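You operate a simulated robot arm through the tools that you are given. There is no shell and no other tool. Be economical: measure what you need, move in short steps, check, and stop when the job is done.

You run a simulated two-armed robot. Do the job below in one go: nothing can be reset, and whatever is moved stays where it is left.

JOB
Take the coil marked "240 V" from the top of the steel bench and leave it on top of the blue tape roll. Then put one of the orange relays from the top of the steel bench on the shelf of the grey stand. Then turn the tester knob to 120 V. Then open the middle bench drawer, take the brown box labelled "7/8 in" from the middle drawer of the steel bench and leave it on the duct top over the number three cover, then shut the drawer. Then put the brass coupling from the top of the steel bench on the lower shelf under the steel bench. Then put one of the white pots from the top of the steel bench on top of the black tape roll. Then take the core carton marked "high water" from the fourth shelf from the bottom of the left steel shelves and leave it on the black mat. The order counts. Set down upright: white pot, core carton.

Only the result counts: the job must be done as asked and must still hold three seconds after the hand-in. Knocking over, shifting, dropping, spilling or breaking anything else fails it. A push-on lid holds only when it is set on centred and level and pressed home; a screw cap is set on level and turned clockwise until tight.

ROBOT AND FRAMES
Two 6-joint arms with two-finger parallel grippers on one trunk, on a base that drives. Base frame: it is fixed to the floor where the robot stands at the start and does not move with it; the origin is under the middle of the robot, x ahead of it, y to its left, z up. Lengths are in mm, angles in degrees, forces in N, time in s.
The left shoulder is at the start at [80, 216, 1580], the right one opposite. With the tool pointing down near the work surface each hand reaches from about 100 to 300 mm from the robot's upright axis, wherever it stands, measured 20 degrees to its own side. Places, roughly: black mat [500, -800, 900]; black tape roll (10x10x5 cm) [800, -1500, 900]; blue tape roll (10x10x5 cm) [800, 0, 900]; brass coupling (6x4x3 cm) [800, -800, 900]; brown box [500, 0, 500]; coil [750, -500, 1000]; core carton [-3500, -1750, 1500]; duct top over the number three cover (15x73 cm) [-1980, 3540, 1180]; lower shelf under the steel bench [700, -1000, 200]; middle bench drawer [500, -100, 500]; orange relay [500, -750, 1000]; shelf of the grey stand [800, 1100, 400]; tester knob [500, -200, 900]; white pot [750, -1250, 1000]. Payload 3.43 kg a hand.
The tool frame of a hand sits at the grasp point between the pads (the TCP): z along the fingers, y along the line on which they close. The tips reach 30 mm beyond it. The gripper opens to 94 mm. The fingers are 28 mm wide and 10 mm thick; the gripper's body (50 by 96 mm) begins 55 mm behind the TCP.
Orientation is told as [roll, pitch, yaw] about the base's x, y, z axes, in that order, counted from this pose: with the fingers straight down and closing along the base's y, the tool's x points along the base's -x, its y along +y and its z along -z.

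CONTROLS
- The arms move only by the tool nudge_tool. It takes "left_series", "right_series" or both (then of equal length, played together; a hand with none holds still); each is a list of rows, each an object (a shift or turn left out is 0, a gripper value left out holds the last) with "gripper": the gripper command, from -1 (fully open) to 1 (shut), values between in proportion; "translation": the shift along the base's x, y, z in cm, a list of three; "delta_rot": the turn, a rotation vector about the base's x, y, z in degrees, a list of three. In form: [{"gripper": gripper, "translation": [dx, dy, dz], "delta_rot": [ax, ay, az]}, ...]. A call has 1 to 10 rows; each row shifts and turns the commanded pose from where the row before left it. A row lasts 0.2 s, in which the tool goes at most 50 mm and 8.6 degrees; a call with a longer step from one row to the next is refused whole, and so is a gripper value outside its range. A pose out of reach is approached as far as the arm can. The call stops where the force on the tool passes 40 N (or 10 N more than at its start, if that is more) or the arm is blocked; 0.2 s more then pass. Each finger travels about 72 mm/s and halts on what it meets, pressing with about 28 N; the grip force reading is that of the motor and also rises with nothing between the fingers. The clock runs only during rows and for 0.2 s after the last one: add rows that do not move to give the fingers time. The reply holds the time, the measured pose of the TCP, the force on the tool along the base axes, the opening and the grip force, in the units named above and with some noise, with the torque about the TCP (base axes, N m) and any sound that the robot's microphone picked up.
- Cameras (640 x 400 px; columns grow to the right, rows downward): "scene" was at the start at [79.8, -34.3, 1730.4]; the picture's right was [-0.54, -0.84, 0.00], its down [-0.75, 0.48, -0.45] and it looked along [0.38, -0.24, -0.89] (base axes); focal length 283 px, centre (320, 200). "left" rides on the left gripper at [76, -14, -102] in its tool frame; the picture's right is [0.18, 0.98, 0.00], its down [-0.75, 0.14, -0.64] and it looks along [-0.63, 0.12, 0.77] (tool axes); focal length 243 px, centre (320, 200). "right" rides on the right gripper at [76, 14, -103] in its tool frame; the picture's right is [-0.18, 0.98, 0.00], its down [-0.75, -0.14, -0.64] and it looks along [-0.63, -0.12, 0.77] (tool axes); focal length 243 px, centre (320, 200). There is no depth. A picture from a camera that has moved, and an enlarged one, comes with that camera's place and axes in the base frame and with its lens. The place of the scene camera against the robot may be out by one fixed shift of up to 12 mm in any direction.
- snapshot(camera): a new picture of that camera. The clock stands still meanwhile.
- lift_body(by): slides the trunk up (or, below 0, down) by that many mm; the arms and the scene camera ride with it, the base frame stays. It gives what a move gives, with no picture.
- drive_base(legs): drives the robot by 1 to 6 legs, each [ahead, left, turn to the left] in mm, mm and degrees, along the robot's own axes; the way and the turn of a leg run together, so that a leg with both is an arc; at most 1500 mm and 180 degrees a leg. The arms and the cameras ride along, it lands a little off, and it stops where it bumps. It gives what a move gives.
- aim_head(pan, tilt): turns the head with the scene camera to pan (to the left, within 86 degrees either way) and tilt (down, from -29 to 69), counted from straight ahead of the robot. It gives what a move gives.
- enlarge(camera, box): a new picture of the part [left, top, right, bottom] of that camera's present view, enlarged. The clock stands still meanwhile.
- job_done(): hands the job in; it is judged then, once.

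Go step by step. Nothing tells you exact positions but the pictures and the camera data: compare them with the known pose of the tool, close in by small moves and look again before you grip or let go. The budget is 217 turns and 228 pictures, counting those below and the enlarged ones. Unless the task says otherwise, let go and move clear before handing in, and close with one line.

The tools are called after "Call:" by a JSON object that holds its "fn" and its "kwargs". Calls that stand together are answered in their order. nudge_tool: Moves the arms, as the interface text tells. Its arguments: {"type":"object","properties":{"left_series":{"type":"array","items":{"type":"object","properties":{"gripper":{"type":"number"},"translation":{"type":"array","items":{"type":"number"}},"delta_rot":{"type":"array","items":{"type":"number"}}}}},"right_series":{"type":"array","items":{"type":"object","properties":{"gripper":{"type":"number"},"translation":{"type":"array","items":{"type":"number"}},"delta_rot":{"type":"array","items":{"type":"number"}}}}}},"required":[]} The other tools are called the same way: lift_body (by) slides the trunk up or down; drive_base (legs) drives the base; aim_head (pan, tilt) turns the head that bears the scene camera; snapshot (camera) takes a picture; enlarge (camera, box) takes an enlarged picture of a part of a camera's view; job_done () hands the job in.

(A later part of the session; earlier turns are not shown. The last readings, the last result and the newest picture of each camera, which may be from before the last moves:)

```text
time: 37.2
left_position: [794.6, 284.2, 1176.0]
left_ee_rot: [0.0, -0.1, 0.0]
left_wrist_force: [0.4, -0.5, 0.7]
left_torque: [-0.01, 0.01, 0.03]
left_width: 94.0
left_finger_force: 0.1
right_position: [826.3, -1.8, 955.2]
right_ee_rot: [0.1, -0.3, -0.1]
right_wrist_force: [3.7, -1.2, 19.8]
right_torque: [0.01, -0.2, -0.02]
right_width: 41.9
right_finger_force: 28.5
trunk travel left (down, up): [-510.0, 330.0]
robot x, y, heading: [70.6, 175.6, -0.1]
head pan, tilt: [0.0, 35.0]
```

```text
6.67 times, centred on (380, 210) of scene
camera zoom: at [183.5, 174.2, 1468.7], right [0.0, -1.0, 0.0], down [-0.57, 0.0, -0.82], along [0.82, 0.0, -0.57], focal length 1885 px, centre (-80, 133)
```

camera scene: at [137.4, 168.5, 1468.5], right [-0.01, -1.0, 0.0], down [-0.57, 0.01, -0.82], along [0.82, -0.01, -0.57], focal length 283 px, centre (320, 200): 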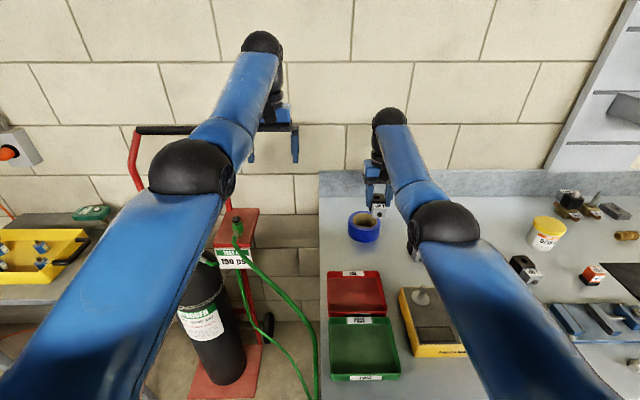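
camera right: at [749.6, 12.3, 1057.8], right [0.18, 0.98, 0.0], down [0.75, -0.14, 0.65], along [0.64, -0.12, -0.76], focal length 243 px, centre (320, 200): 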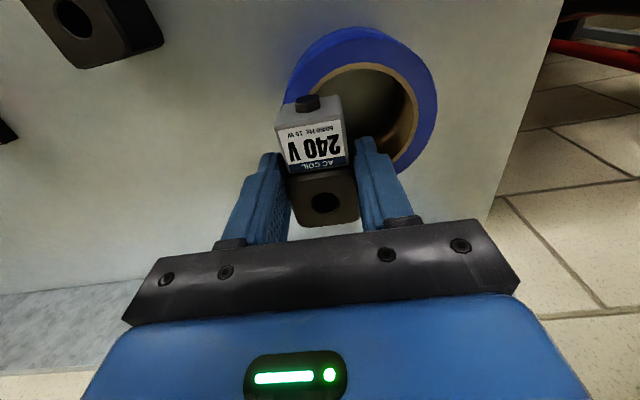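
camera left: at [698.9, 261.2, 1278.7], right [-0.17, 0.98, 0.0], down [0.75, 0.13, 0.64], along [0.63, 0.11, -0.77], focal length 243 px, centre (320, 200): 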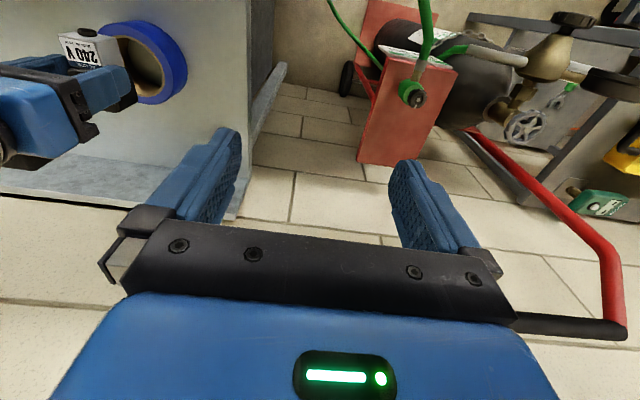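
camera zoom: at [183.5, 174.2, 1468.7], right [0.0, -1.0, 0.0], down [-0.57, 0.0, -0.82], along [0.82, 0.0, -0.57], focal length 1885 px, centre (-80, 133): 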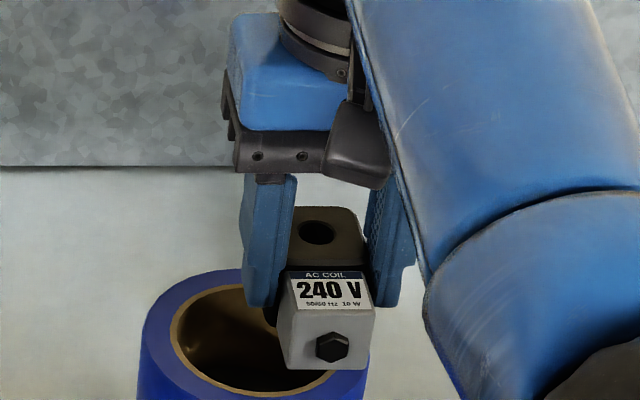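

Contact felt with the load centred under the coil. I'll unload slightly, then open the fingers and lift away.

Call:
{"fn": "nudge_tool", "kwargs": {"right_series": [{"translation": [0, 0, 0.4]}, {"gripper": 0.1}, {"gripper": -0.3}, {"gripper": -0.6}, {"gripper": -0.6}]}}

Call:
{"fn": "snapshot", "kwargs": {"camera": "right"}}

Call:
{"fn": "enlarge", "kwargs": {"camera": "left", "box": [0, 0, 240, 150]}}

```text
time: 38.4
left_position: [797.2, 283.5, 1175.2]
left_ee_rot: [0.0, -0.1, -0.1]
left_wrist_force: [-0.4, -0.5, -0.4]
left_torque: [-0.01, 0.01, 0.01]
left_width: 94.2
left_finger_force: 0.0
right_position: [826.2, -1.5, 956.1]
right_ee_rot: [0.0, -0.1, 0.0]
right_wrist_force: [-0.6, 0.8, -0.3]
right_torque: [-0.02, -0.02, -0.01]
right_width: 75.2
right_finger_force: 0.0
trunk travel left (down, up): [-510.0, 330.0]
robot x, y, heading: [74.3, 173.4, -0.2]
head pan, tilt: [0.0, 35.0]
```

```text
190 pictures are left
camera right: at [750.8, 12.4, 1059.1], right [0.18, 0.98, 0.0], down [0.75, -0.14, 0.64], along [0.63, -0.12, -0.77], focal length 243 px, centre (320, 200)
```

right: 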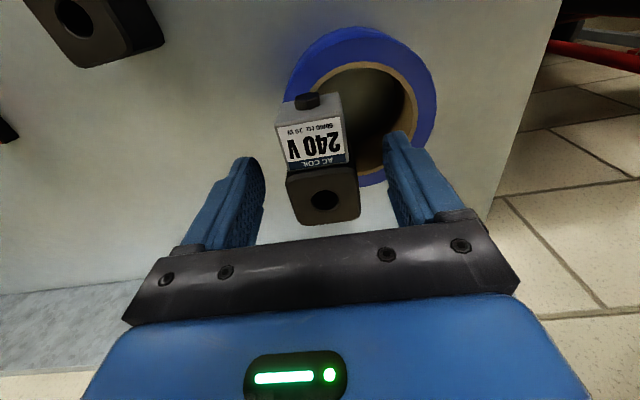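

```text
2.67 times, centred on (120, 75) of left
camera zoom: at [720.2, 270.2, 1278.1], right [-0.18, 0.98, 0.0], down [0.75, 0.14, 0.64], along [0.63, 0.12, -0.77], focal length 647 px, centre (853, 533)
```

zoom: 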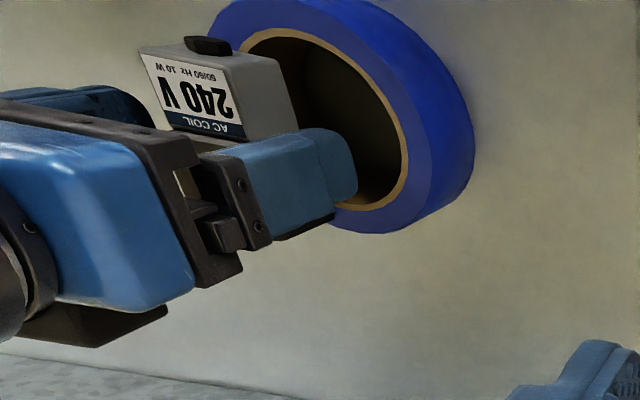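

The coil rests level. I'll lift the hand clear and view the result.

Call:
{"fn": "nudge_tool", "kwargs": {"right_series": [{"translation": [0, 0, 2], "gripper": -1}, {"translation": [0, 0, 4]}, {"translation": [0, 0, 3]}, {"translation": [0, 0, 0]}]}}

Call:
{"fn": "drive_base", "kwargs": {"legs": [[-350, 0, 0]]}}

Call:
{"fn": "snapshot", "kwargs": {"camera": "scene"}}

Call:
{"fn": "enlarge", "kwargs": {"camera": "scene", "box": [300, 140, 460, 240]}}

```text
time: 39.4
left_position: [797.3, 284.6, 1174.7]
left_ee_rot: [-0.1, -0.1, -0.1]
left_wrist_force: [-0.1, -0.5, -0.2]
left_torque: [0.03, 0.0, 0.03]
left_width: 93.9
left_finger_force: 0.0
right_position: [825.6, -0.7, 1044.3]
right_ee_rot: [0.0, 0.1, 0.0]
right_wrist_force: [-0.1, -0.2, 0.3]
right_torque: [-0.03, -0.03, 0.01]
right_width: 94.0
right_finger_force: 0.1
trunk travel left (down, up): [-510.0, 330.0]
robot x, y, heading: [71.1, 174.4, -0.1]
head pan, tilt: [0.0, 35.0]
```

```text
time: 41.6
left_position: [455.4, 283.6, 1172.7]
left_ee_rot: [0.0, 0.1, -0.3]
left_wrist_force: [-0.8, 0.0, -0.2]
left_torque: [-0.01, 0.0, -0.02]
left_width: 93.8
left_finger_force: 0.0
right_position: [484.2, -0.8, 1044.9]
right_ee_rot: [0.1, 0.0, -0.1]
right_wrist_force: [0.2, 0.3, 0.5]
right_torque: [0.0, 0.01, 0.02]
right_width: 94.2
right_finger_force: 0.0
trunk travel left (down, up): [-510.0, 330.0]
robot x, y, heading: [-271.9, 169.7, -0.0]
head pan, tilt: [0.0, 35.0]
```

```text
188 pictures are left
camera scene: at [-154.9, 174.1, 1468.0], right [0.0, -1.0, 0.0], down [-0.58, 0.0, -0.82], along [0.82, 0.0, -0.58], focal length 283 px, centre (320, 200)
```

scene: 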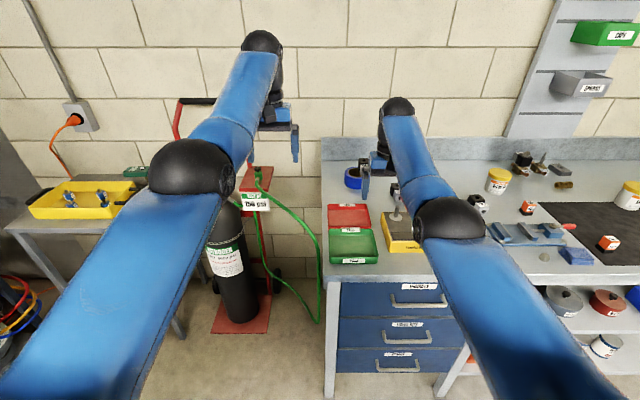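

```text
4.00 times, centred on (380, 190) of scene
camera zoom: at [-154.9, 174.1, 1468.0], right [0.0, -1.0, 0.0], down [-0.58, 0.0, -0.82], along [0.82, 0.0, -0.58], focal length 1131 px, centre (80, 240)
```

zoom: 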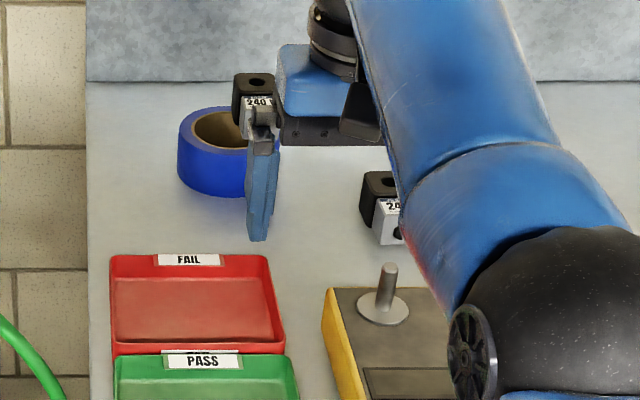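

Coil placed. Next I need a good look at the grey stand and its shelf.

Call:
{"fn": "aim_head", "kwargs": {"pan": 50, "tilt": 35}}

Call:
{"fn": "snapshot", "kwargs": {"camera": "scene"}}

Call:
{"fn": "snapshot", "kwargs": {"camera": "left"}}

```text
time: 42.8
left_position: [455.3, 283.1, 1173.6]
left_ee_rot: [-0.1, 0.0, -0.2]
left_wrist_force: [-0.4, 0.6, 0.8]
left_torque: [0.0, -0.02, 0.02]
left_width: 94.1
left_finger_force: 0.0
right_position: [482.5, -0.3, 1045.9]
right_ee_rot: [0.1, -0.1, 0.0]
right_wrist_force: [0.3, 0.3, -0.8]
right_torque: [-0.02, 0.05, 0.0]
right_width: 93.8
right_finger_force: 0.1
trunk travel left (down, up): [-510.0, 330.0]
robot x, y, heading: [-272.0, 172.8, -0.3]
head pan, tilt: [50.0, 35.0]
```

```text
186 pictures are left
camera scene: at [-187.7, 241.6, 1468.2], right [0.76, -0.65, 0.0], down [-0.37, -0.44, -0.82], along [0.53, 0.63, -0.57], focal length 283 px, centre (320, 200)
```

scene: 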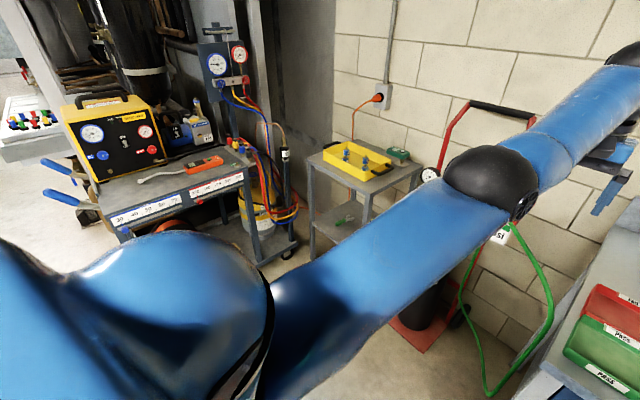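

```text
185 pictures are left
camera left: at [377.4, 270.1, 1277.8], right [-0.18, 0.98, 0.0], down [0.75, 0.14, 0.64], along [0.63, 0.12, -0.77], focal length 243 px, centre (320, 200)
```

left: 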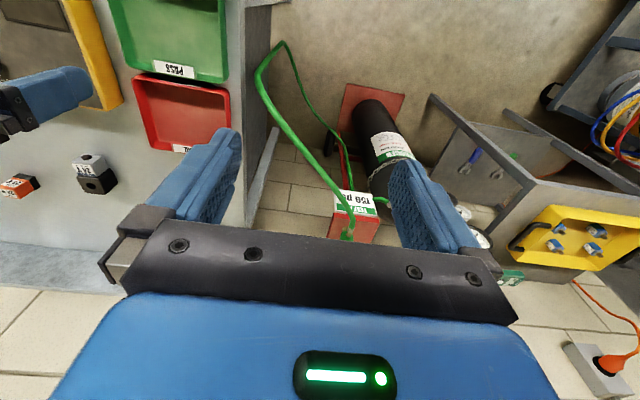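

The stand is at roughly x 590–925, y 830–1260, top near 850, shelf near 400. I'll pick the 24 V relay with the left hand tilted 45° forward, so that the same tilt can set it on the shelf.

Call:
{"fn": "nudge_tool", "kwargs": {"left_series": [{"delta_rot": [0, -8, 0]}, {"delta_rot": [0, -8, 0]}, {"delta_rot": [0, -8, 0]}, {"delta_rot": [0, -8, 0]}, {"delta_rot": [0, -8, 0]}, {"delta_rot": [0, -5, 0]}], "right_series": [{"translation": [0, 0, 1]}, {"translation": [0, 0, 1]}, {"translation": [0, 0, 1]}, {"translation": [0, 0, 1]}, {"translation": [0, 0, 1]}, {"translation": [0, 0, 1]}]}}

Call:
{"fn": "drive_base", "kwargs": {"legs": [[0, -560, 0], [260, 0, 0]]}}

Call:
{"fn": "aim_head", "kwargs": {"pan": 5, "tilt": 40}}

Call:
{"fn": "snapshot", "kwargs": {"camera": "scene"}}

Call:
{"fn": "snapshot", "kwargs": {"camera": "left"}}

```text
time: 44.2
left_position: [484.0, 278.9, 1178.7]
left_ee_rot: [0.1, -45.2, -0.2]
left_wrist_force: [-0.7, -0.5, -0.4]
left_torque: [-0.01, -0.01, 0.0]
left_width: 94.0
left_finger_force: 0.1
left hand out of reach, approached as far as the arm can: row 1, 2
right_position: [478.3, -0.1, 1103.7]
right_ee_rot: [-0.1, 0.1, -0.1]
right_wrist_force: [0.1, 0.0, 0.3]
right_torque: [-0.01, 0.02, 0.01]
right_width: 94.0
right_finger_force: 0.1
right hand out of reach, approached as far as the arm can: row 6
trunk travel left (down, up): [-510.0, 330.0]
robot x, y, heading: [-270.1, 173.4, 0.0]
head pan, tilt: [50.0, 35.0]
```

```text
time: 48.9
left_position: [738.5, -292.3, 1178.7]
left_ee_rot: [0.2, -45.1, -0.4]
left_wrist_force: [0.2, 0.5, -0.7]
left_torque: [0.0, -0.03, -0.03]
left_width: 94.5
left_finger_force: 0.1
right_position: [733.6, -570.1, 1106.2]
right_ee_rot: [0.0, 0.0, -0.3]
right_wrist_force: [0.9, -0.6, -0.3]
right_torque: [0.02, -0.05, 0.0]
right_width: 94.0
right_finger_force: 0.1
trunk travel left (down, up): [-510.0, 330.0]
robot x, y, heading: [-13.6, -391.7, 0.1]
head pan, tilt: [50.0, 35.0]
```

```text
time: 50.0
left_position: [741.0, -291.9, 1179.3]
left_ee_rot: [0.2, -45.2, -0.3]
left_wrist_force: [-0.2, 0.4, 0.4]
left_torque: [0.02, 0.01, 0.03]
left_width: 94.1
left_finger_force: 0.0
right_position: [734.7, -569.2, 1104.2]
right_ee_rot: [0.1, 0.0, -0.3]
right_wrist_force: [0.2, -0.1, 0.1]
right_torque: [0.01, 0.0, 0.01]
right_width: 94.2
right_finger_force: 0.0
trunk travel left (down, up): [-510.0, 330.0]
robot x, y, heading: [-15.1, -394.6, -0.1]
head pan, tilt: [5.0, 40.0]
```

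```text
184 pictures are left
camera scene: at [96.4, -387.6, 1460.8], right [0.08, -1.0, 0.0], down [-0.64, -0.05, -0.77], along [0.76, 0.06, -0.64], focal length 283 px, centre (320, 200)
```

scene: 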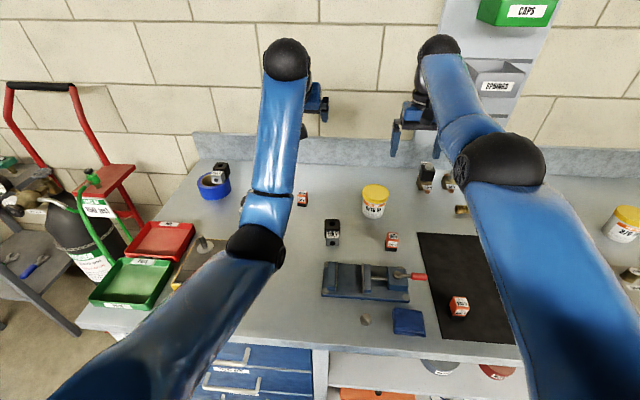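

```text
183 pictures are left
camera left: at [613.4, -304.7, 1198.7], right [-0.13, 0.98, -0.13], down [0.08, 0.14, 0.99], along [0.99, 0.12, -0.09], focal length 243 px, centre (320, 200)
```

left: 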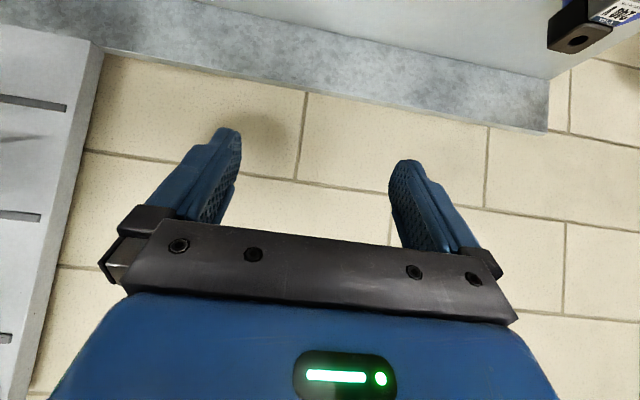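

I'll bring the left hand lower, short of the 24 V relay at about (778,-268), and look.

Call:
{"fn": "nudge_tool", "kwargs": {"left_series": [{"translation": [-1, 0.5, -4.5]}, {"translation": [-1, 0.5, -4.5]}, {"translation": [-1, 0.5, -4.5]}, {"translation": [-1, 0.5, -4.5]}, {"translation": [0, 0, 0]}]}}

Call:
{"fn": "snapshot", "kwargs": {"camera": "left"}}

Call:
{"fn": "snapshot", "kwargs": {"camera": "scene"}}

```text
time: 51.2
left_position: [700.8, -270.4, 997.2]
left_ee_rot: [0.1, -45.1, -0.3]
left_wrist_force: [-0.3, -0.9, 0.7]
left_torque: [0.01, 0.01, -0.04]
left_width: 94.2
left_finger_force: 0.1
right_position: [732.9, -569.3, 1103.5]
right_ee_rot: [0.0, 0.0, -0.2]
right_wrist_force: [-0.9, -0.1, 0.1]
right_torque: [0.01, -0.02, -0.02]
right_width: 94.3
right_finger_force: 0.0
trunk travel left (down, up): [-510.0, 330.0]
robot x, y, heading: [-16.1, -392.9, -0.3]
head pan, tilt: [5.0, 40.0]
```

```text
182 pictures are left
camera left: at [573.2, -282.7, 1017.8], right [-0.13, 0.98, -0.13], down [0.08, 0.14, 0.99], along [0.99, 0.12, -0.09], focal length 243 px, centre (320, 200)
```

left: 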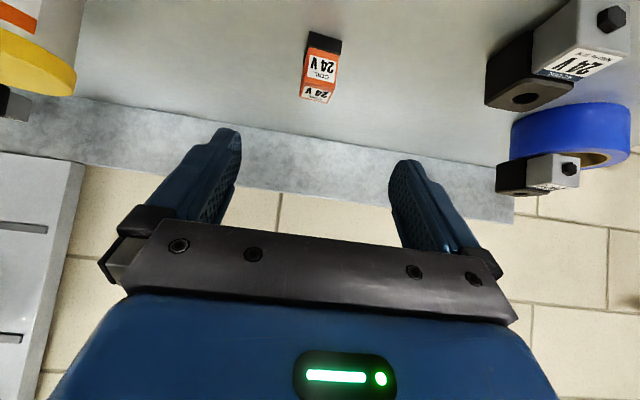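

```text
181 pictures are left
camera scene: at [96.7, -388.0, 1460.7], right [0.08, -1.0, 0.0], down [-0.64, -0.05, -0.77], along [0.76, 0.06, -0.64], focal length 283 px, centre (320, 200)
```

scene: 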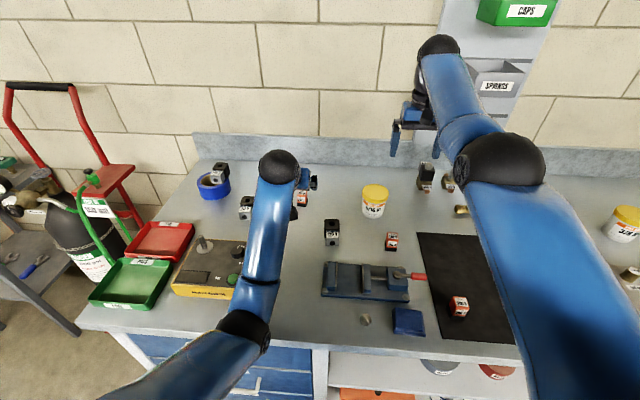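

Call:
{"fn": "nudge_tool", "kwargs": {"left_series": [{"translation": [1.5, 0, -2.7]}, {"translation": [1.4, 0, -2.7]}, {"translation": [0, 0, 0]}]}}

Call:
{"fn": "snapshot", "kwargs": {"camera": "left"}}

```text
time: 52.0
left_position: [729.6, -270.4, 942.9]
left_ee_rot: [0.2, -45.2, -0.3]
left_wrist_force: [-0.8, 0.7, -0.5]
left_torque: [-0.01, 0.0, 0.04]
left_width: 94.2
left_finger_force: 0.2
right_position: [734.3, -570.5, 1104.7]
right_ee_rot: [0.0, 0.0, -0.1]
right_wrist_force: [0.7, 0.0, 0.3]
right_torque: [0.0, 0.0, 0.0]
right_width: 93.7
right_finger_force: 0.0
trunk travel left (down, up): [-510.0, 330.0]
robot x, y, heading: [-18.2, -396.5, -0.2]
head pan, tilt: [5.0, 40.0]
```

```text
180 pictures are left
camera left: at [602.8, -283.6, 964.0], right [-0.13, 0.98, -0.13], down [0.08, 0.14, 0.99], along [0.99, 0.12, -0.09], focal length 243 px, centre (320, 200)
```

left: 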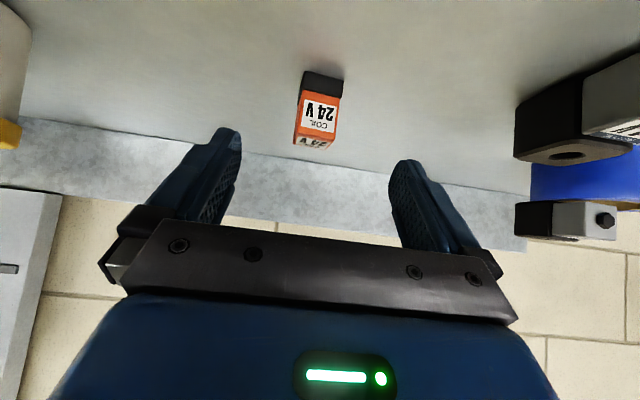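

Call:
{"fn": "nudge_tool", "kwargs": {"left_series": [{"translation": [1.4, 0, -1.4]}, {"translation": [1.2, 0, -1.2]}, {"translation": [0, 0, 0]}]}}

Call:
{"fn": "snapshot", "kwargs": {"camera": "left"}}

Call:
{"fn": "enlarge", "kwargs": {"camera": "scene", "box": [240, 140, 360, 230]}}

```text
time: 52.8
left_position: [755.9, -271.8, 918.4]
left_ee_rot: [0.2, -45.1, -0.3]
left_wrist_force: [0.0, 0.1, -0.9]
left_torque: [-0.02, 0.02, -0.03]
left_width: 94.0
left_finger_force: 0.1
right_position: [735.7, -570.1, 1103.8]
right_ee_rot: [0.0, -0.1, -0.2]
right_wrist_force: [-0.1, 0.9, 0.4]
right_torque: [0.0, 0.01, 0.01]
right_width: 93.9
right_finger_force: 0.1
trunk travel left (down, up): [-510.0, 330.0]
robot x, y, heading: [-15.1, -395.8, -0.3]
head pan, tilt: [5.0, 40.0]
```

```text
179 pictures are left
camera left: at [628.8, -284.3, 938.2], right [-0.13, 0.98, -0.13], down [0.08, 0.14, 0.99], along [0.99, 0.12, -0.09], focal length 243 px, centre (320, 200)
```

left: 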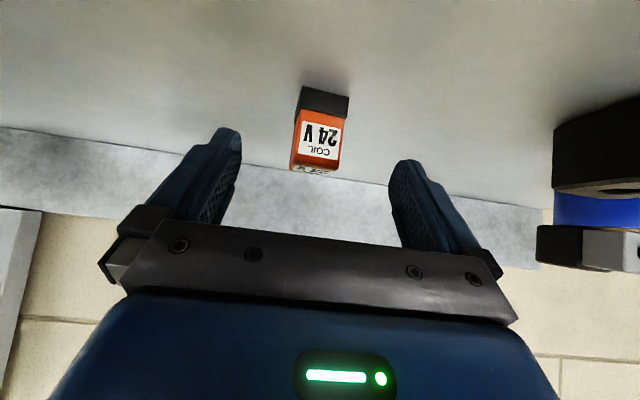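

```text
4.44 times, centred on (300, 185) of scene
camera zoom: at [96.5, -387.6, 1460.7], right [0.08, -1.0, 0.0], down [-0.64, -0.05, -0.77], along [0.76, 0.06, -0.64], focal length 1256 px, centre (409, 267)
```

zoom: 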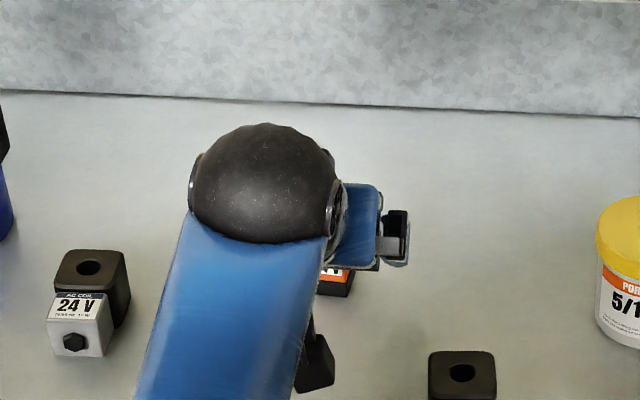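

Call:
{"fn": "nudge_tool", "kwargs": {"left_series": [{"translation": [1.0, 0, -0.9]}, {"gripper": 0}, {"gripper": 0.5}, {"gripper": 1}, {"gripper": 1}, {"gripper": 1}, {"gripper": 1}]}}

Call:
{"fn": "snapshot", "kwargs": {"camera": "left"}}

```text
time: 54.4
left_position: [766.4, -271.0, 909.3]
left_ee_rot: [0.2, -45.2, -0.2]
left_wrist_force: [0.6, 0.2, 1.5]
left_torque: [0.03, -0.06, 0.0]
left_width: 26.8
left_finger_force: 27.9
right_position: [734.1, -570.6, 1103.7]
right_ee_rot: [0.0, 0.0, -0.2]
right_wrist_force: [0.4, -0.8, -0.8]
right_torque: [-0.01, 0.01, 0.0]
right_width: 94.0
right_finger_force: 0.1
trunk travel left (down, up): [-510.0, 330.0]
robot x, y, heading: [-16.3, -392.4, -0.4]
head pan, tilt: [5.0, 40.0]
```

```text
177 pictures are left
camera left: at [639.1, -284.1, 929.4], right [-0.13, 0.98, -0.13], down [0.08, 0.14, 0.99], along [0.99, 0.12, -0.09], focal length 243 px, centre (320, 200)
```

left: 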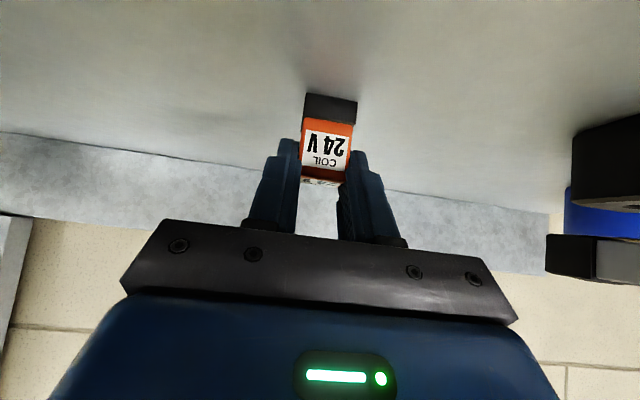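

The relay is held. I'll lift it, back away, and tuck the right hand back before driving toward the stand.

Call:
{"fn": "nudge_tool", "kwargs": {"left_series": [{"translation": [0, 0, 4]}, {"translation": [0, 0, 4]}, {"translation": [-1, 0, 4]}, {"translation": [0, 0, 0]}]}}

Call:
{"fn": "drive_base", "kwargs": {"legs": [[-480, 0, 0], [0, 1100, 0]]}}

Call:
{"fn": "nudge_tool", "kwargs": {"right_series": [{"translation": [-3, -3, -2.5]}, {"translation": [-3, -3, -2.5]}, {"translation": [-3, -3, -2.5]}, {"translation": [-3, -3, -2.5]}, {"translation": [-3, -3, -2.5]}, {"translation": [-3.5, -2, -2.8]}, {"translation": [-3.5, -2, -2.8]}, {"translation": [-3.5, -2, -2.8]}, {"translation": [-3.5, -2, -2.8]}, {"translation": [-3.5, -2, -2.8]}]}}

Call:
{"fn": "aim_head", "kwargs": {"pan": 30, "tilt": 40}}

Call:
{"fn": "snapshot", "kwargs": {"camera": "scene"}}

Call:
{"fn": "snapshot", "kwargs": {"camera": "left"}}

```text
time: 55.4
left_position: [756.3, -271.4, 1028.5]
left_ee_rot: [0.3, -44.9, -0.3]
left_wrist_force: [-0.7, -1.0, -0.5]
left_torque: [0.04, 0.03, -0.02]
left_width: 26.9
left_finger_force: 28.0
right_position: [734.4, -570.5, 1103.5]
right_ee_rot: [0.0, 0.1, -0.3]
right_wrist_force: [-0.7, -0.2, -0.4]
right_torque: [-0.02, 0.02, 0.01]
right_width: 94.2
right_finger_force: 0.0
trunk travel left (down, up): [-510.0, 330.0]
robot x, y, heading: [-13.9, -394.2, -0.3]
head pan, tilt: [5.0, 40.0]
```

```text
time: 63.5
left_position: [308.5, 830.8, 1028.4]
left_ee_rot: [0.2, -45.1, -1.1]
left_wrist_force: [-0.1, 0.8, -0.6]
left_torque: [-0.01, 0.0, -0.01]
left_width: 27.0
left_finger_force: 28.0
right_position: [284.6, 530.8, 1102.7]
right_ee_rot: [0.0, 0.1, -1.0]
right_wrist_force: [0.6, 0.6, 0.9]
right_torque: [0.0, 0.0, 0.0]
right_width: 94.0
right_finger_force: 0.1
trunk travel left (down, up): [-510.0, 330.0]
robot x, y, heading: [-464.4, 720.3, -1.0]
head pan, tilt: [5.0, 40.0]
```

```text
time: 65.7
left_position: [308.3, 830.2, 1030.3]
left_ee_rot: [0.2, -45.0, -1.2]
left_wrist_force: [0.0, 0.0, -1.1]
left_torque: [-0.02, 0.01, 0.0]
left_width: 26.8
left_finger_force: 28.1
right_position: [108.7, 260.3, 809.2]
right_ee_rot: [-0.1, -0.1, -0.9]
right_wrist_force: [0.4, 0.1, 0.4]
right_torque: [0.02, 0.03, -0.02]
right_width: 94.0
right_finger_force: 0.0
right hand out of reach, approached as far as the arm can: row 1, 2, 3, 4, 5, 6, 7, 8
trunk travel left (down, up): [-510.0, 330.0]
robot x, y, heading: [-459.0, 718.3, -0.9]
head pan, tilt: [5.0, 40.0]
```

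```text
time: 66.6
left_position: [309.1, 831.7, 1028.5]
left_ee_rot: [0.2, -45.1, -1.2]
left_wrist_force: [-0.6, -0.2, -0.7]
left_torque: [0.03, 0.0, 0.02]
left_width: 26.9
left_finger_force: 27.5
right_position: [109.7, 261.6, 807.1]
right_ee_rot: [0.0, -0.1, -1.0]
right_wrist_force: [-0.4, 0.0, -0.4]
right_torque: [0.01, -0.01, 0.01]
right_width: 94.0
right_finger_force: 0.1
trunk travel left (down, up): [-510.0, 330.0]
robot x, y, heading: [-464.2, 719.2, -1.1]
head pan, tilt: [30.0, 40.0]
```

```text
176 pictures are left
camera scene: at [-361.4, 758.6, 1460.7], right [0.48, -0.88, 0.0], down [-0.56, -0.31, -0.77], along [0.67, 0.37, -0.64], focal length 283 px, centre (320, 200)
```

scene: 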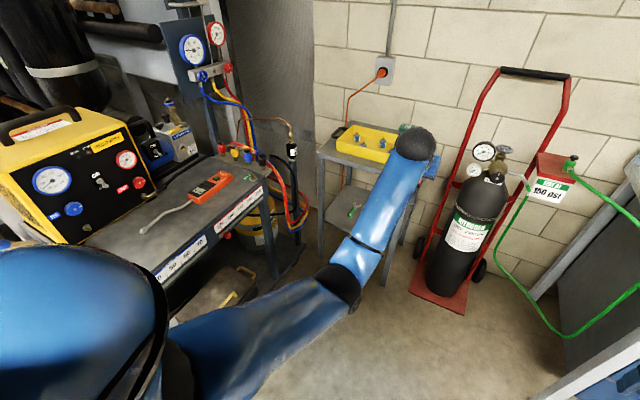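

```text
175 pictures are left
camera left: at [182.1, 820.0, 1048.5], right [-0.11, 0.99, -0.13], down [0.08, 0.14, 0.99], along [0.99, 0.1, -0.09], focal length 243 px, centre (320, 200)
```

left: 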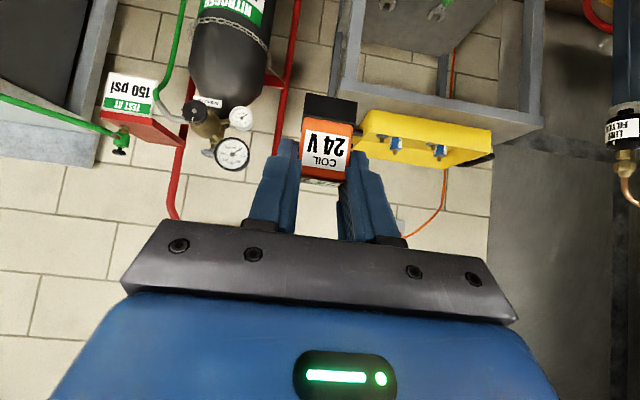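

The stand's front edge is near x 620, y 878–1280, top about 800. I'll lower the trunk and drop the left hand to look at the shelf.

Call:
{"fn": "lift_body", "kwargs": {"by": -200}}

Call:
{"fn": "nudge_tool", "kwargs": {"left_series": [{"translation": [-1, 2, -4]}, {"translation": [-1, 2, -4]}, {"translation": [-1, 2, -4]}, {"translation": [-1, 2, -4]}, {"translation": [-1, 2, -4]}, {"translation": [0, 0, 0]}]}}

Call:
{"fn": "snapshot", "kwargs": {"camera": "left"}}

Call:
{"fn": "snapshot", "kwargs": {"camera": "scene"}}

```text
time: 68.7
left_position: [308.7, 830.8, 828.8]
left_ee_rot: [0.2, -45.1, -1.1]
left_wrist_force: [-0.2, 0.2, -1.6]
left_torque: [-0.01, 0.01, 0.04]
left_width: 26.8
left_finger_force: 27.7
right_position: [109.4, 261.4, 608.1]
right_ee_rot: [0.0, -0.1, -1.0]
right_wrist_force: [-0.2, -0.3, -0.4]
right_torque: [0.0, 0.01, 0.01]
right_width: 94.2
right_finger_force: 0.1
trunk travel left (down, up): [-310.0, 530.0]
robot x, y, heading: [-461.6, 720.3, -1.2]
head pan, tilt: [30.0, 40.0]
```

```text
time: 70.1
left_position: [257.3, 932.3, 629.9]
left_ee_rot: [0.1, -45.1, -1.1]
left_wrist_force: [-0.1, 0.3, -0.9]
left_torque: [0.0, -0.01, 0.02]
left_width: 26.6
left_finger_force: 28.2
right_position: [109.0, 260.1, 606.5]
right_ee_rot: [0.0, 0.0, -1.0]
right_wrist_force: [1.0, -0.1, -0.1]
right_torque: [0.03, 0.0, -0.03]
right_width: 94.0
right_finger_force: 0.1
trunk travel left (down, up): [-310.0, 530.0]
robot x, y, heading: [-462.6, 718.1, -1.0]
head pan, tilt: [30.0, 40.0]
```

```text
174 pictures are left
camera left: at [130.2, 920.9, 649.2], right [-0.11, 0.99, -0.13], down [0.08, 0.14, 0.99], along [0.99, 0.1, -0.09], focal length 243 px, centre (320, 200)
```

left: 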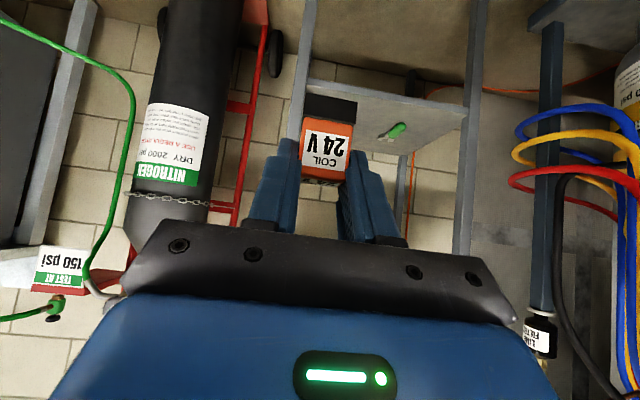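

```text
173 pictures are left
camera scene: at [-361.7, 758.3, 1260.7], right [0.48, -0.87, 0.0], down [-0.56, -0.31, -0.77], along [0.67, 0.37, -0.64], focal length 283 px, centre (320, 200)
```

scene: 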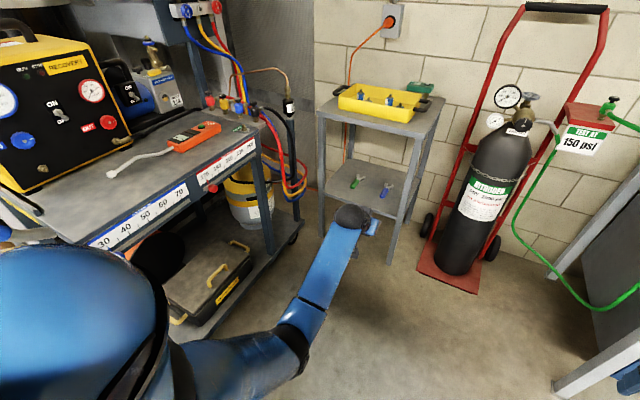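

The shelf top is near z 355, with two tools at x≈780–830; the front area is free. I'll tuck the right hand in further, lower 50 mm and position the left hand.

Call:
{"fn": "lift_body", "kwargs": {"by": -50}}

Call:
{"fn": "nudge_tool", "kwargs": {"left_series": [{"translation": [-1.5, 1.5, -2]}, {"translation": [-1.5, 1.5, -2]}, {"translation": [-1.5, 1.5, -2]}, {"translation": [-1, 1, -2]}, {"translation": [0, 1, -2]}, {"translation": [0, 0, 0]}, {"translation": [0, 0, 0]}, {"translation": [0, 0, 0]}, {"translation": [0, 0, 0]}], "right_series": [{"translation": [-4, 0, -2]}, {"translation": [-4, 0, -2]}, {"translation": [-4, 0, -2]}, {"translation": [-4, 0, -2]}, {"translation": [-4, 0, -2]}, {"translation": [-4, 0, -2]}, {"translation": [-4, 0, -2]}, {"translation": [-4, 0, -1]}, {"translation": [0, 0, 0]}]}}

```text
time: 71.1
left_position: [256.6, 932.1, 579.5]
left_ee_rot: [0.2, -45.2, -1.1]
left_wrist_force: [0.0, -0.8, -0.2]
left_torque: [-0.02, -0.01, -0.01]
left_width: 27.1
left_finger_force: 27.9
right_position: [109.2, 262.4, 556.9]
right_ee_rot: [0.0, 0.1, -1.0]
right_wrist_force: [0.1, -0.3, 0.3]
right_torque: [-0.01, 0.0, -0.03]
right_width: 94.0
right_finger_force: 0.0
trunk travel left (down, up): [-260.0, 580.0]
robot x, y, heading: [-465.5, 719.9, -1.2]
head pan, tilt: [30.0, 40.0]
```

```text
time: 73.1
left_position: [203.0, 999.5, 477.6]
left_ee_rot: [0.2, -45.2, -1.2]
left_wrist_force: [0.8, -0.4, -1.8]
left_torque: [0.0, 0.01, -0.03]
left_width: 27.0
left_finger_force: 27.9
right_position: [-208.8, 258.9, 397.8]
right_ee_rot: [0.0, 0.0, -1.0]
right_wrist_force: [-0.2, 0.6, -0.1]
right_torque: [0.02, 0.0, -0.01]
right_width: 94.0
right_finger_force: 0.1
right hand out of reach, approached as far as the arm can: row 1, 2
trunk travel left (down, up): [-260.0, 580.0]
robot x, y, heading: [-462.5, 721.2, -0.8]
head pan, tilt: [30.0, 40.0]
```

Call:
{"fn": "drive_base", "kwargs": {"legs": [[340, 55, 1]]}}

Call:
{"fn": "snapshot", "kwargs": {"camera": "left"}}

Call:
{"fn": "snapshot", "kwargs": {"camera": "scene"}}

```text
time: 75.3
left_position: [536.3, 1063.7, 478.2]
left_ee_rot: [0.1, -45.0, 0.0]
left_wrist_force: [-1.2, -0.1, -1.9]
left_torque: [0.01, 0.04, 0.01]
left_width: 26.8
left_finger_force: 28.3
right_position: [143.1, 315.1, 398.0]
right_ee_rot: [0.0, 0.0, 0.1]
right_wrist_force: [0.1, 0.0, -0.9]
right_torque: [-0.01, 0.02, 0.0]
right_width: 93.7
right_finger_force: 0.1
trunk travel left (down, up): [-260.0, 580.0]
robot x, y, heading: [-122.6, 772.6, 0.1]
head pan, tilt: [30.0, 40.0]
```

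```text
172 pictures are left
camera left: at [409.7, 1050.8, 498.3], right [-0.13, 0.98, -0.13], down [0.08, 0.14, 0.99], along [0.99, 0.12, -0.1], focal length 243 px, centre (320, 200)
```

left: 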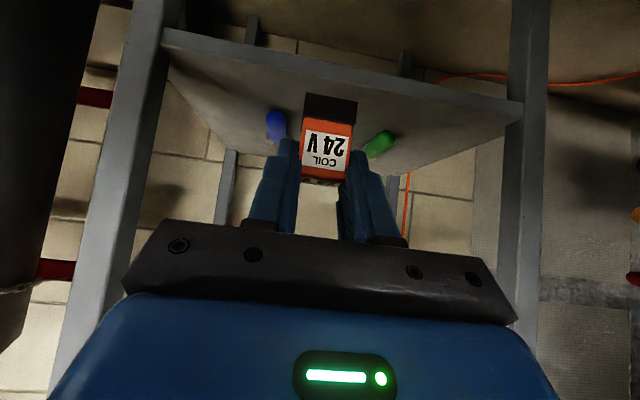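

```text
171 pictures are left
camera scene: at [-21.4, 813.0, 1210.6], right [0.5, -0.86, 0.0], down [-0.56, -0.32, -0.77], along [0.66, 0.38, -0.64], focal length 283 px, centre (320, 200)
```

scene: 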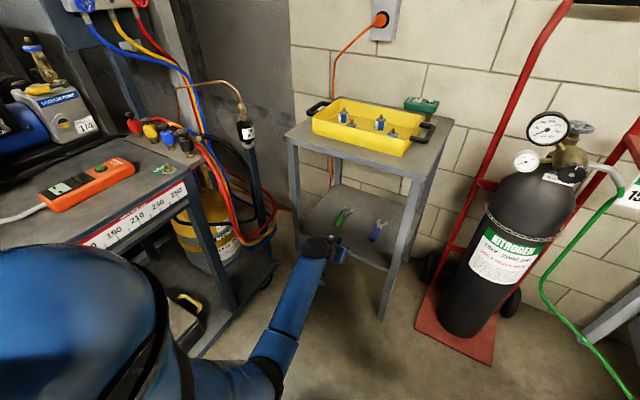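

Drive in so the relay is over the front part of the shelf.

Call:
{"fn": "drive_base", "kwargs": {"legs": [[145, 10, 0]]}}

Call:
{"fn": "nudge_tool", "kwargs": {"left_series": [{"translation": [0, 0, -2]}, {"translation": [0, 0, -2]}, {"translation": [0, 0, -1]}, {"translation": [0, 0, 0]}]}}

Call:
{"fn": "snapshot", "kwargs": {"camera": "left"}}

Call:
{"fn": "snapshot", "kwargs": {"camera": "scene"}}

```text
time: 76.7
left_position: [681.9, 1075.3, 477.3]
left_ee_rot: [0.1, -45.0, 0.1]
left_wrist_force: [-0.8, -0.4, -0.7]
left_torque: [-0.02, -0.03, -0.04]
left_width: 26.9
left_finger_force: 27.5
right_position: [288.9, 325.4, 398.0]
right_ee_rot: [0.1, 0.1, 0.2]
right_wrist_force: [0.3, 0.0, 0.7]
right_torque: [0.0, 0.02, -0.01]
right_width: 93.9
right_finger_force: 0.1
trunk travel left (down, up): [-260.0, 580.0]
robot x, y, heading: [21.8, 781.4, 0.2]
head pan, tilt: [30.0, 40.0]
```

```text
time: 77.7
left_position: [683.3, 1075.7, 429.6]
left_ee_rot: [0.2, -45.1, 0.0]
left_wrist_force: [0.5, 0.3, 0.0]
left_torque: [0.02, -0.02, -0.02]
left_width: 27.0
left_finger_force: 28.2
right_position: [289.9, 326.7, 398.9]
right_ee_rot: [-0.1, 0.0, 0.2]
right_wrist_force: [-0.1, -1.1, 0.2]
right_torque: [0.01, -0.02, 0.0]
right_width: 94.1
right_finger_force: 0.1
trunk travel left (down, up): [-260.0, 580.0]
robot x, y, heading: [20.7, 777.7, 0.2]
head pan, tilt: [30.0, 40.0]
```

```text
170 pictures are left
camera left: at [556.0, 1062.6, 449.3], right [-0.13, 0.98, -0.13], down [0.08, 0.14, 0.99], along [0.99, 0.12, -0.09], focal length 243 px, centre (320, 200)
```

left: 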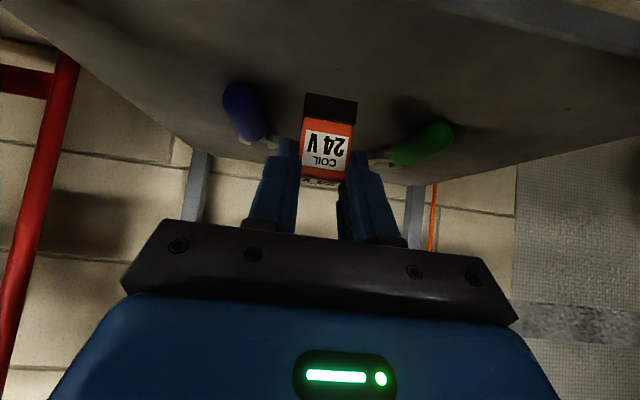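

```text
169 pictures are left
camera scene: at [124.0, 823.4, 1210.7], right [0.5, -0.86, 0.0], down [-0.56, -0.32, -0.77], along [0.66, 0.39, -0.64], focal length 283 px, centre (320, 200)
```

scene: 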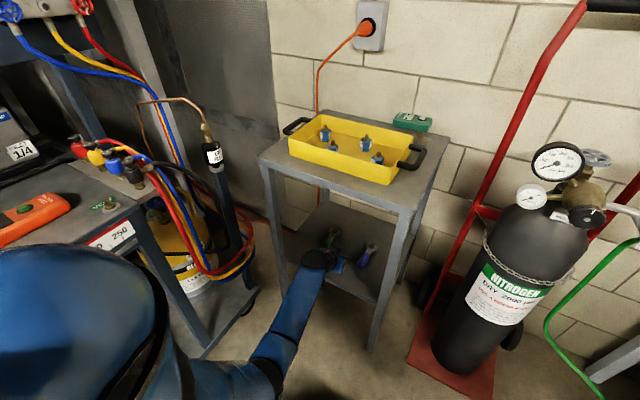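

Call:
{"fn": "nudge_tool", "kwargs": {"left_series": [{"translation": [0, 0, -1]}, {"translation": [0, 0, -1]}, {"translation": [0, 0, -0.5]}, {"translation": [0, 0, -0.4]}, {"translation": [0, 0, -0.4]}, {"translation": [0, 0, -0.4]}]}}

Call:
{"fn": "snapshot", "kwargs": {"camera": "left"}}

```text
time: 79.1
left_position: [684.6, 1074.7, 396.5]
left_ee_rot: [0.4, -45.8, -0.1]
left_wrist_force: [-0.6, -1.2, 20.3]
left_torque: [-0.09, -0.18, -0.02]
left_width: 27.0
left_finger_force: 27.8
right_position: [289.1, 325.5, 398.8]
right_ee_rot: [0.0, -0.1, 0.3]
right_wrist_force: [0.0, 0.7, 1.1]
right_torque: [0.02, 0.0, -0.02]
right_width: 94.1
right_finger_force: 0.1
trunk travel left (down, up): [-260.0, 580.0]
robot x, y, heading: [25.8, 781.6, 0.3]
head pan, tilt: [30.0, 40.0]
```

```text
168 pictures are left
camera left: at [556.6, 1061.3, 415.4], right [-0.13, 0.98, -0.13], down [0.07, 0.14, 0.99], along [0.99, 0.12, -0.08], focal length 243 px, centre (320, 200)
```

left: 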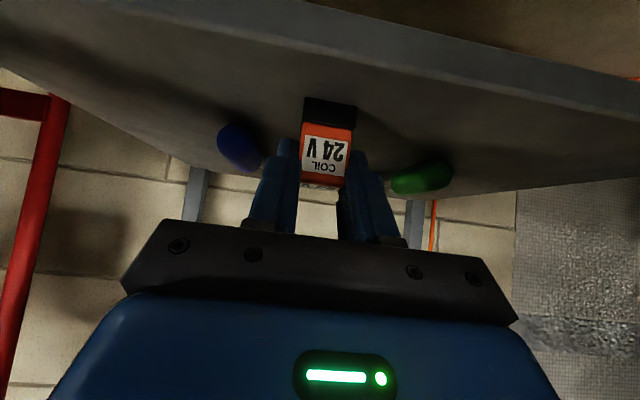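

Contact on the shelf. Unload slightly, open part way and withdraw along the tool axis.

Call:
{"fn": "nudge_tool", "kwargs": {"left_series": [{"translation": [0, 0, 0.4]}, {"gripper": 0.4}, {"gripper": 0.1}, {"gripper": -0.1}, {"gripper": -0.1}, {"translation": [-1.5, 0, 1.5]}, {"translation": [-2.5, 0, 2.5]}, {"translation": [-3, 0, 3]}, {"translation": [0, 0, 0]}]}}

Call:
{"fn": "snapshot", "kwargs": {"camera": "left"}}

```text
time: 81.1
left_position: [610.4, 1076.9, 465.4]
left_ee_rot: [0.1, -45.0, 0.0]
left_wrist_force: [0.1, 0.3, 0.7]
left_torque: [-0.01, -0.03, -0.01]
left_width: 51.7
left_finger_force: 0.1
right_position: [290.1, 326.6, 398.2]
right_ee_rot: [-0.1, 0.0, 0.1]
right_wrist_force: [-0.1, -0.4, 0.0]
right_torque: [-0.03, 0.01, -0.02]
right_width: 93.9
right_finger_force: 0.1
trunk travel left (down, up): [-260.0, 580.0]
robot x, y, heading: [27.3, 779.4, 0.2]
head pan, tilt: [30.0, 40.0]
```

```text
167 pictures are left
camera left: at [484.5, 1061.4, 484.7], right [-0.13, 0.98, -0.13], down [0.08, 0.14, 0.99], along [0.99, 0.12, -0.1], focal length 243 px, centre (320, 200)
```

left: 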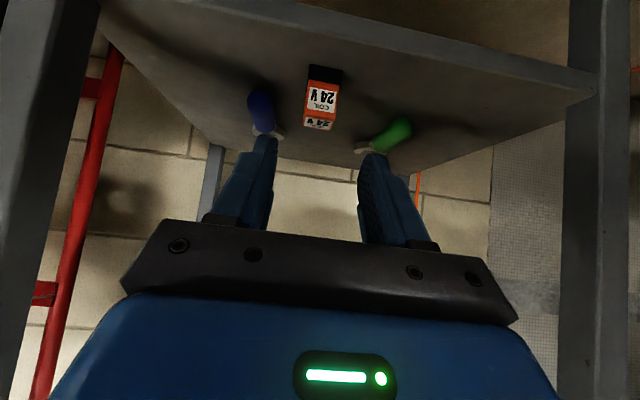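

The relay stands on the shelf. Next the tester knob: I'll back out, raise the trunk again and straighten the left hand.

Call:
{"fn": "drive_base", "kwargs": {"legs": [[-480, -30, 0]]}}

Call:
{"fn": "lift_body", "kwargs": {"by": 250}}

Call:
{"fn": "nudge_tool", "kwargs": {"left_series": [{"translation": [0.5, -2, 4], "gripper": -1}, {"translation": [0.5, -2, 4]}, {"translation": [1, -2, 4]}, {"translation": [1, -2, 4]}, {"translation": [1, -2, 4], "delta_rot": [0, 8, 0]}, {"translation": [1, -2, 4], "delta_rot": [0, 8, 0]}, {"translation": [0, -2, 3], "delta_rot": [0, 8, 0]}, {"translation": [0, -2, 3], "delta_rot": [0, 8, 0]}, {"translation": [0, -1, 3], "delta_rot": [0, 8, 0]}, {"translation": [0, 0, 3], "delta_rot": [0, 5, 0]}]}}

Call:
{"fn": "drive_base", "kwargs": {"legs": [[0, -950, 0]]}}

Call:
{"fn": "aim_head", "kwargs": {"pan": 0, "tilt": 42}}

Call:
{"fn": "snapshot", "kwargs": {"camera": "scene"}}

```text
time: 83.9
left_position: [134.2, 1040.3, 465.5]
left_ee_rot: [0.1, -45.1, -0.5]
left_wrist_force: [-0.4, 0.3, 1.0]
left_torque: [0.0, -0.02, 0.02]
left_width: 51.4
left_finger_force: 0.1
right_position: [-196.2, 294.1, 398.4]
right_ee_rot: [-0.1, -0.1, -0.4]
right_wrist_force: [0.1, -0.2, 0.2]
right_torque: [0.03, -0.02, 0.02]
right_width: 93.9
right_finger_force: 0.0
trunk travel left (down, up): [-260.0, 580.0]
robot x, y, heading: [-456.1, 751.9, -0.4]
head pan, tilt: [30.0, 40.0]
```

```text
time: 86.5
left_position: [134.7, 1040.0, 714.6]
left_ee_rot: [0.1, -45.0, -0.6]
left_wrist_force: [0.1, 0.0, 0.1]
left_torque: [-0.01, -0.01, 0.02]
left_width: 51.7
left_finger_force: 0.0
right_position: [-195.1, 294.2, 647.4]
right_ee_rot: [0.0, 0.0, -0.4]
right_wrist_force: [-0.2, -0.7, -0.3]
right_torque: [0.02, -0.04, 0.0]
right_width: 94.2
right_finger_force: 0.1
trunk travel left (down, up): [-510.0, 330.0]
robot x, y, heading: [-455.9, 754.0, -0.4]
head pan, tilt: [30.0, 40.0]
```

```text
time: 88.7
left_position: [276.5, 858.8, 1015.3]
left_ee_rot: [-0.1, 0.0, -0.2]
left_wrist_force: [0.1, 0.6, -0.5]
left_torque: [0.01, -0.02, -0.01]
left_width: 93.9
left_finger_force: 0.0
left hand out of reach, approached as far as the arm can: row 7, 8, 9, 10
right_position: [-196.2, 294.0, 648.0]
right_ee_rot: [0.0, 0.0, -0.3]
right_wrist_force: [1.0, 0.0, -0.1]
right_torque: [0.01, 0.03, -0.01]
right_width: 94.2
right_finger_force: 0.0
trunk travel left (down, up): [-510.0, 330.0]
robot x, y, heading: [-455.9, 750.8, -0.2]
head pan, tilt: [30.0, 40.0]
```

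```text
time: 93.7
left_position: [273.8, -97.2, 1014.0]
left_ee_rot: [-0.1, -0.1, -0.1]
left_wrist_force: [-0.5, 0.3, 0.0]
left_torque: [-0.02, -0.02, 0.0]
left_width: 94.1
left_finger_force: 0.1
right_position: [-197.6, -664.0, 647.5]
right_ee_rot: [0.1, 0.0, 0.1]
right_wrist_force: [-0.8, 0.6, 0.6]
right_torque: [0.02, 0.0, 0.02]
right_width: 93.9
right_finger_force: 0.1
trunk travel left (down, up): [-510.0, 330.0]
robot x, y, heading: [-460.1, -208.6, -0.1]
head pan, tilt: [30.0, 40.0]
```

```text
time: 94.7
left_position: [274.9, -97.5, 1015.0]
left_ee_rot: [-0.3, 0.0, 0.0]
left_wrist_force: [0.1, -0.1, -0.6]
left_torque: [0.04, 0.02, -0.02]
left_width: 94.0
left_finger_force: 0.0
right_position: [-196.8, -665.0, 647.3]
right_ee_rot: [0.0, 0.0, 0.1]
right_wrist_force: [0.0, -0.3, 0.7]
right_torque: [0.03, 0.01, 0.02]
right_width: 94.0
right_finger_force: 0.0
trunk travel left (down, up): [-510.0, 330.0]
robot x, y, heading: [-459.1, -208.8, 0.4]
head pan, tilt: [0.0, 42.0]
```

```text
166 pictures are left
camera scene: at [-349.6, -208.9, 1457.8], right [0.0, -1.0, 0.0], down [-0.67, 0.0, -0.74], along [0.74, 0.0, -0.67], focal length 283 px, centre (320, 200)
```

scene: 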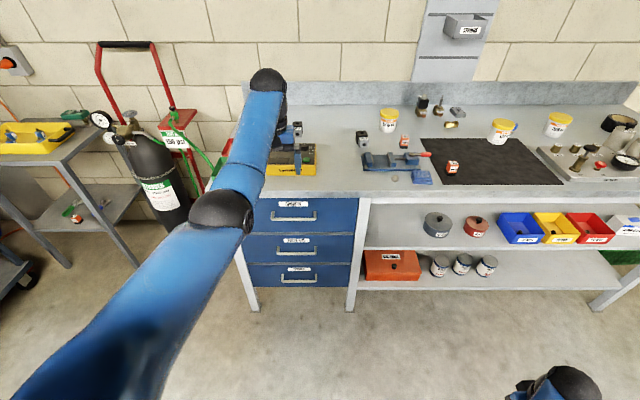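

Call:
{"fn": "drive_base", "kwargs": {"legs": [[200, -45, 0]]}}

Call:
{"fn": "snapshot", "kwargs": {"camera": "left"}}

```text
time: 96.3
left_position: [475.3, -140.5, 1015.6]
left_ee_rot: [0.0, -0.2, -0.1]
left_wrist_force: [-0.7, -0.5, 0.3]
left_torque: [-0.02, 0.0, -0.01]
left_width: 94.3
left_finger_force: 0.1
right_position: [4.9, -708.6, 649.1]
right_ee_rot: [0.0, 0.0, 0.1]
right_wrist_force: [-0.1, 0.2, 1.0]
right_torque: [0.0, 0.01, 0.03]
right_width: 93.8
right_finger_force: 0.2
trunk travel left (down, up): [-510.0, 330.0]
robot x, y, heading: [-257.3, -250.1, 0.2]
head pan, tilt: [0.0, 42.0]
```

```text
165 pictures are left
camera left: at [398.8, -154.8, 1119.5], right [-0.18, 0.98, 0.0], down [0.75, 0.14, 0.64], along [0.63, 0.12, -0.77], focal length 243 px, centre (320, 200)
```

left: 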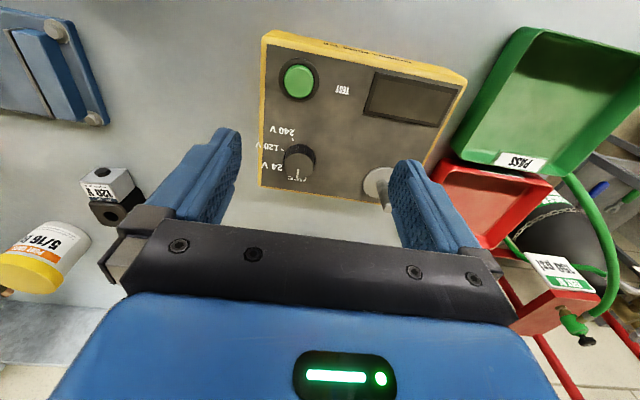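

Call:
{"fn": "enlarge", "kwargs": {"camera": "left", "box": [230, 50, 410, 210]}}

```text
2.50 times, centred on (320, 130) of left
camera zoom: at [398.8, -154.8, 1119.5], right [-0.18, 0.98, 0.0], down [0.75, 0.14, 0.64], along [0.63, 0.12, -0.77], focal length 606 px, centre (320, 375)
```

zoom: 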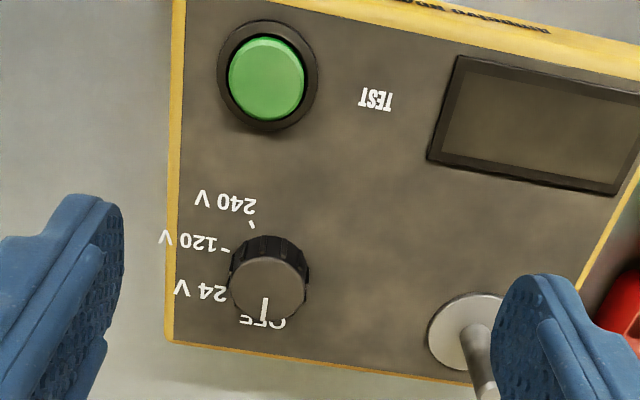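

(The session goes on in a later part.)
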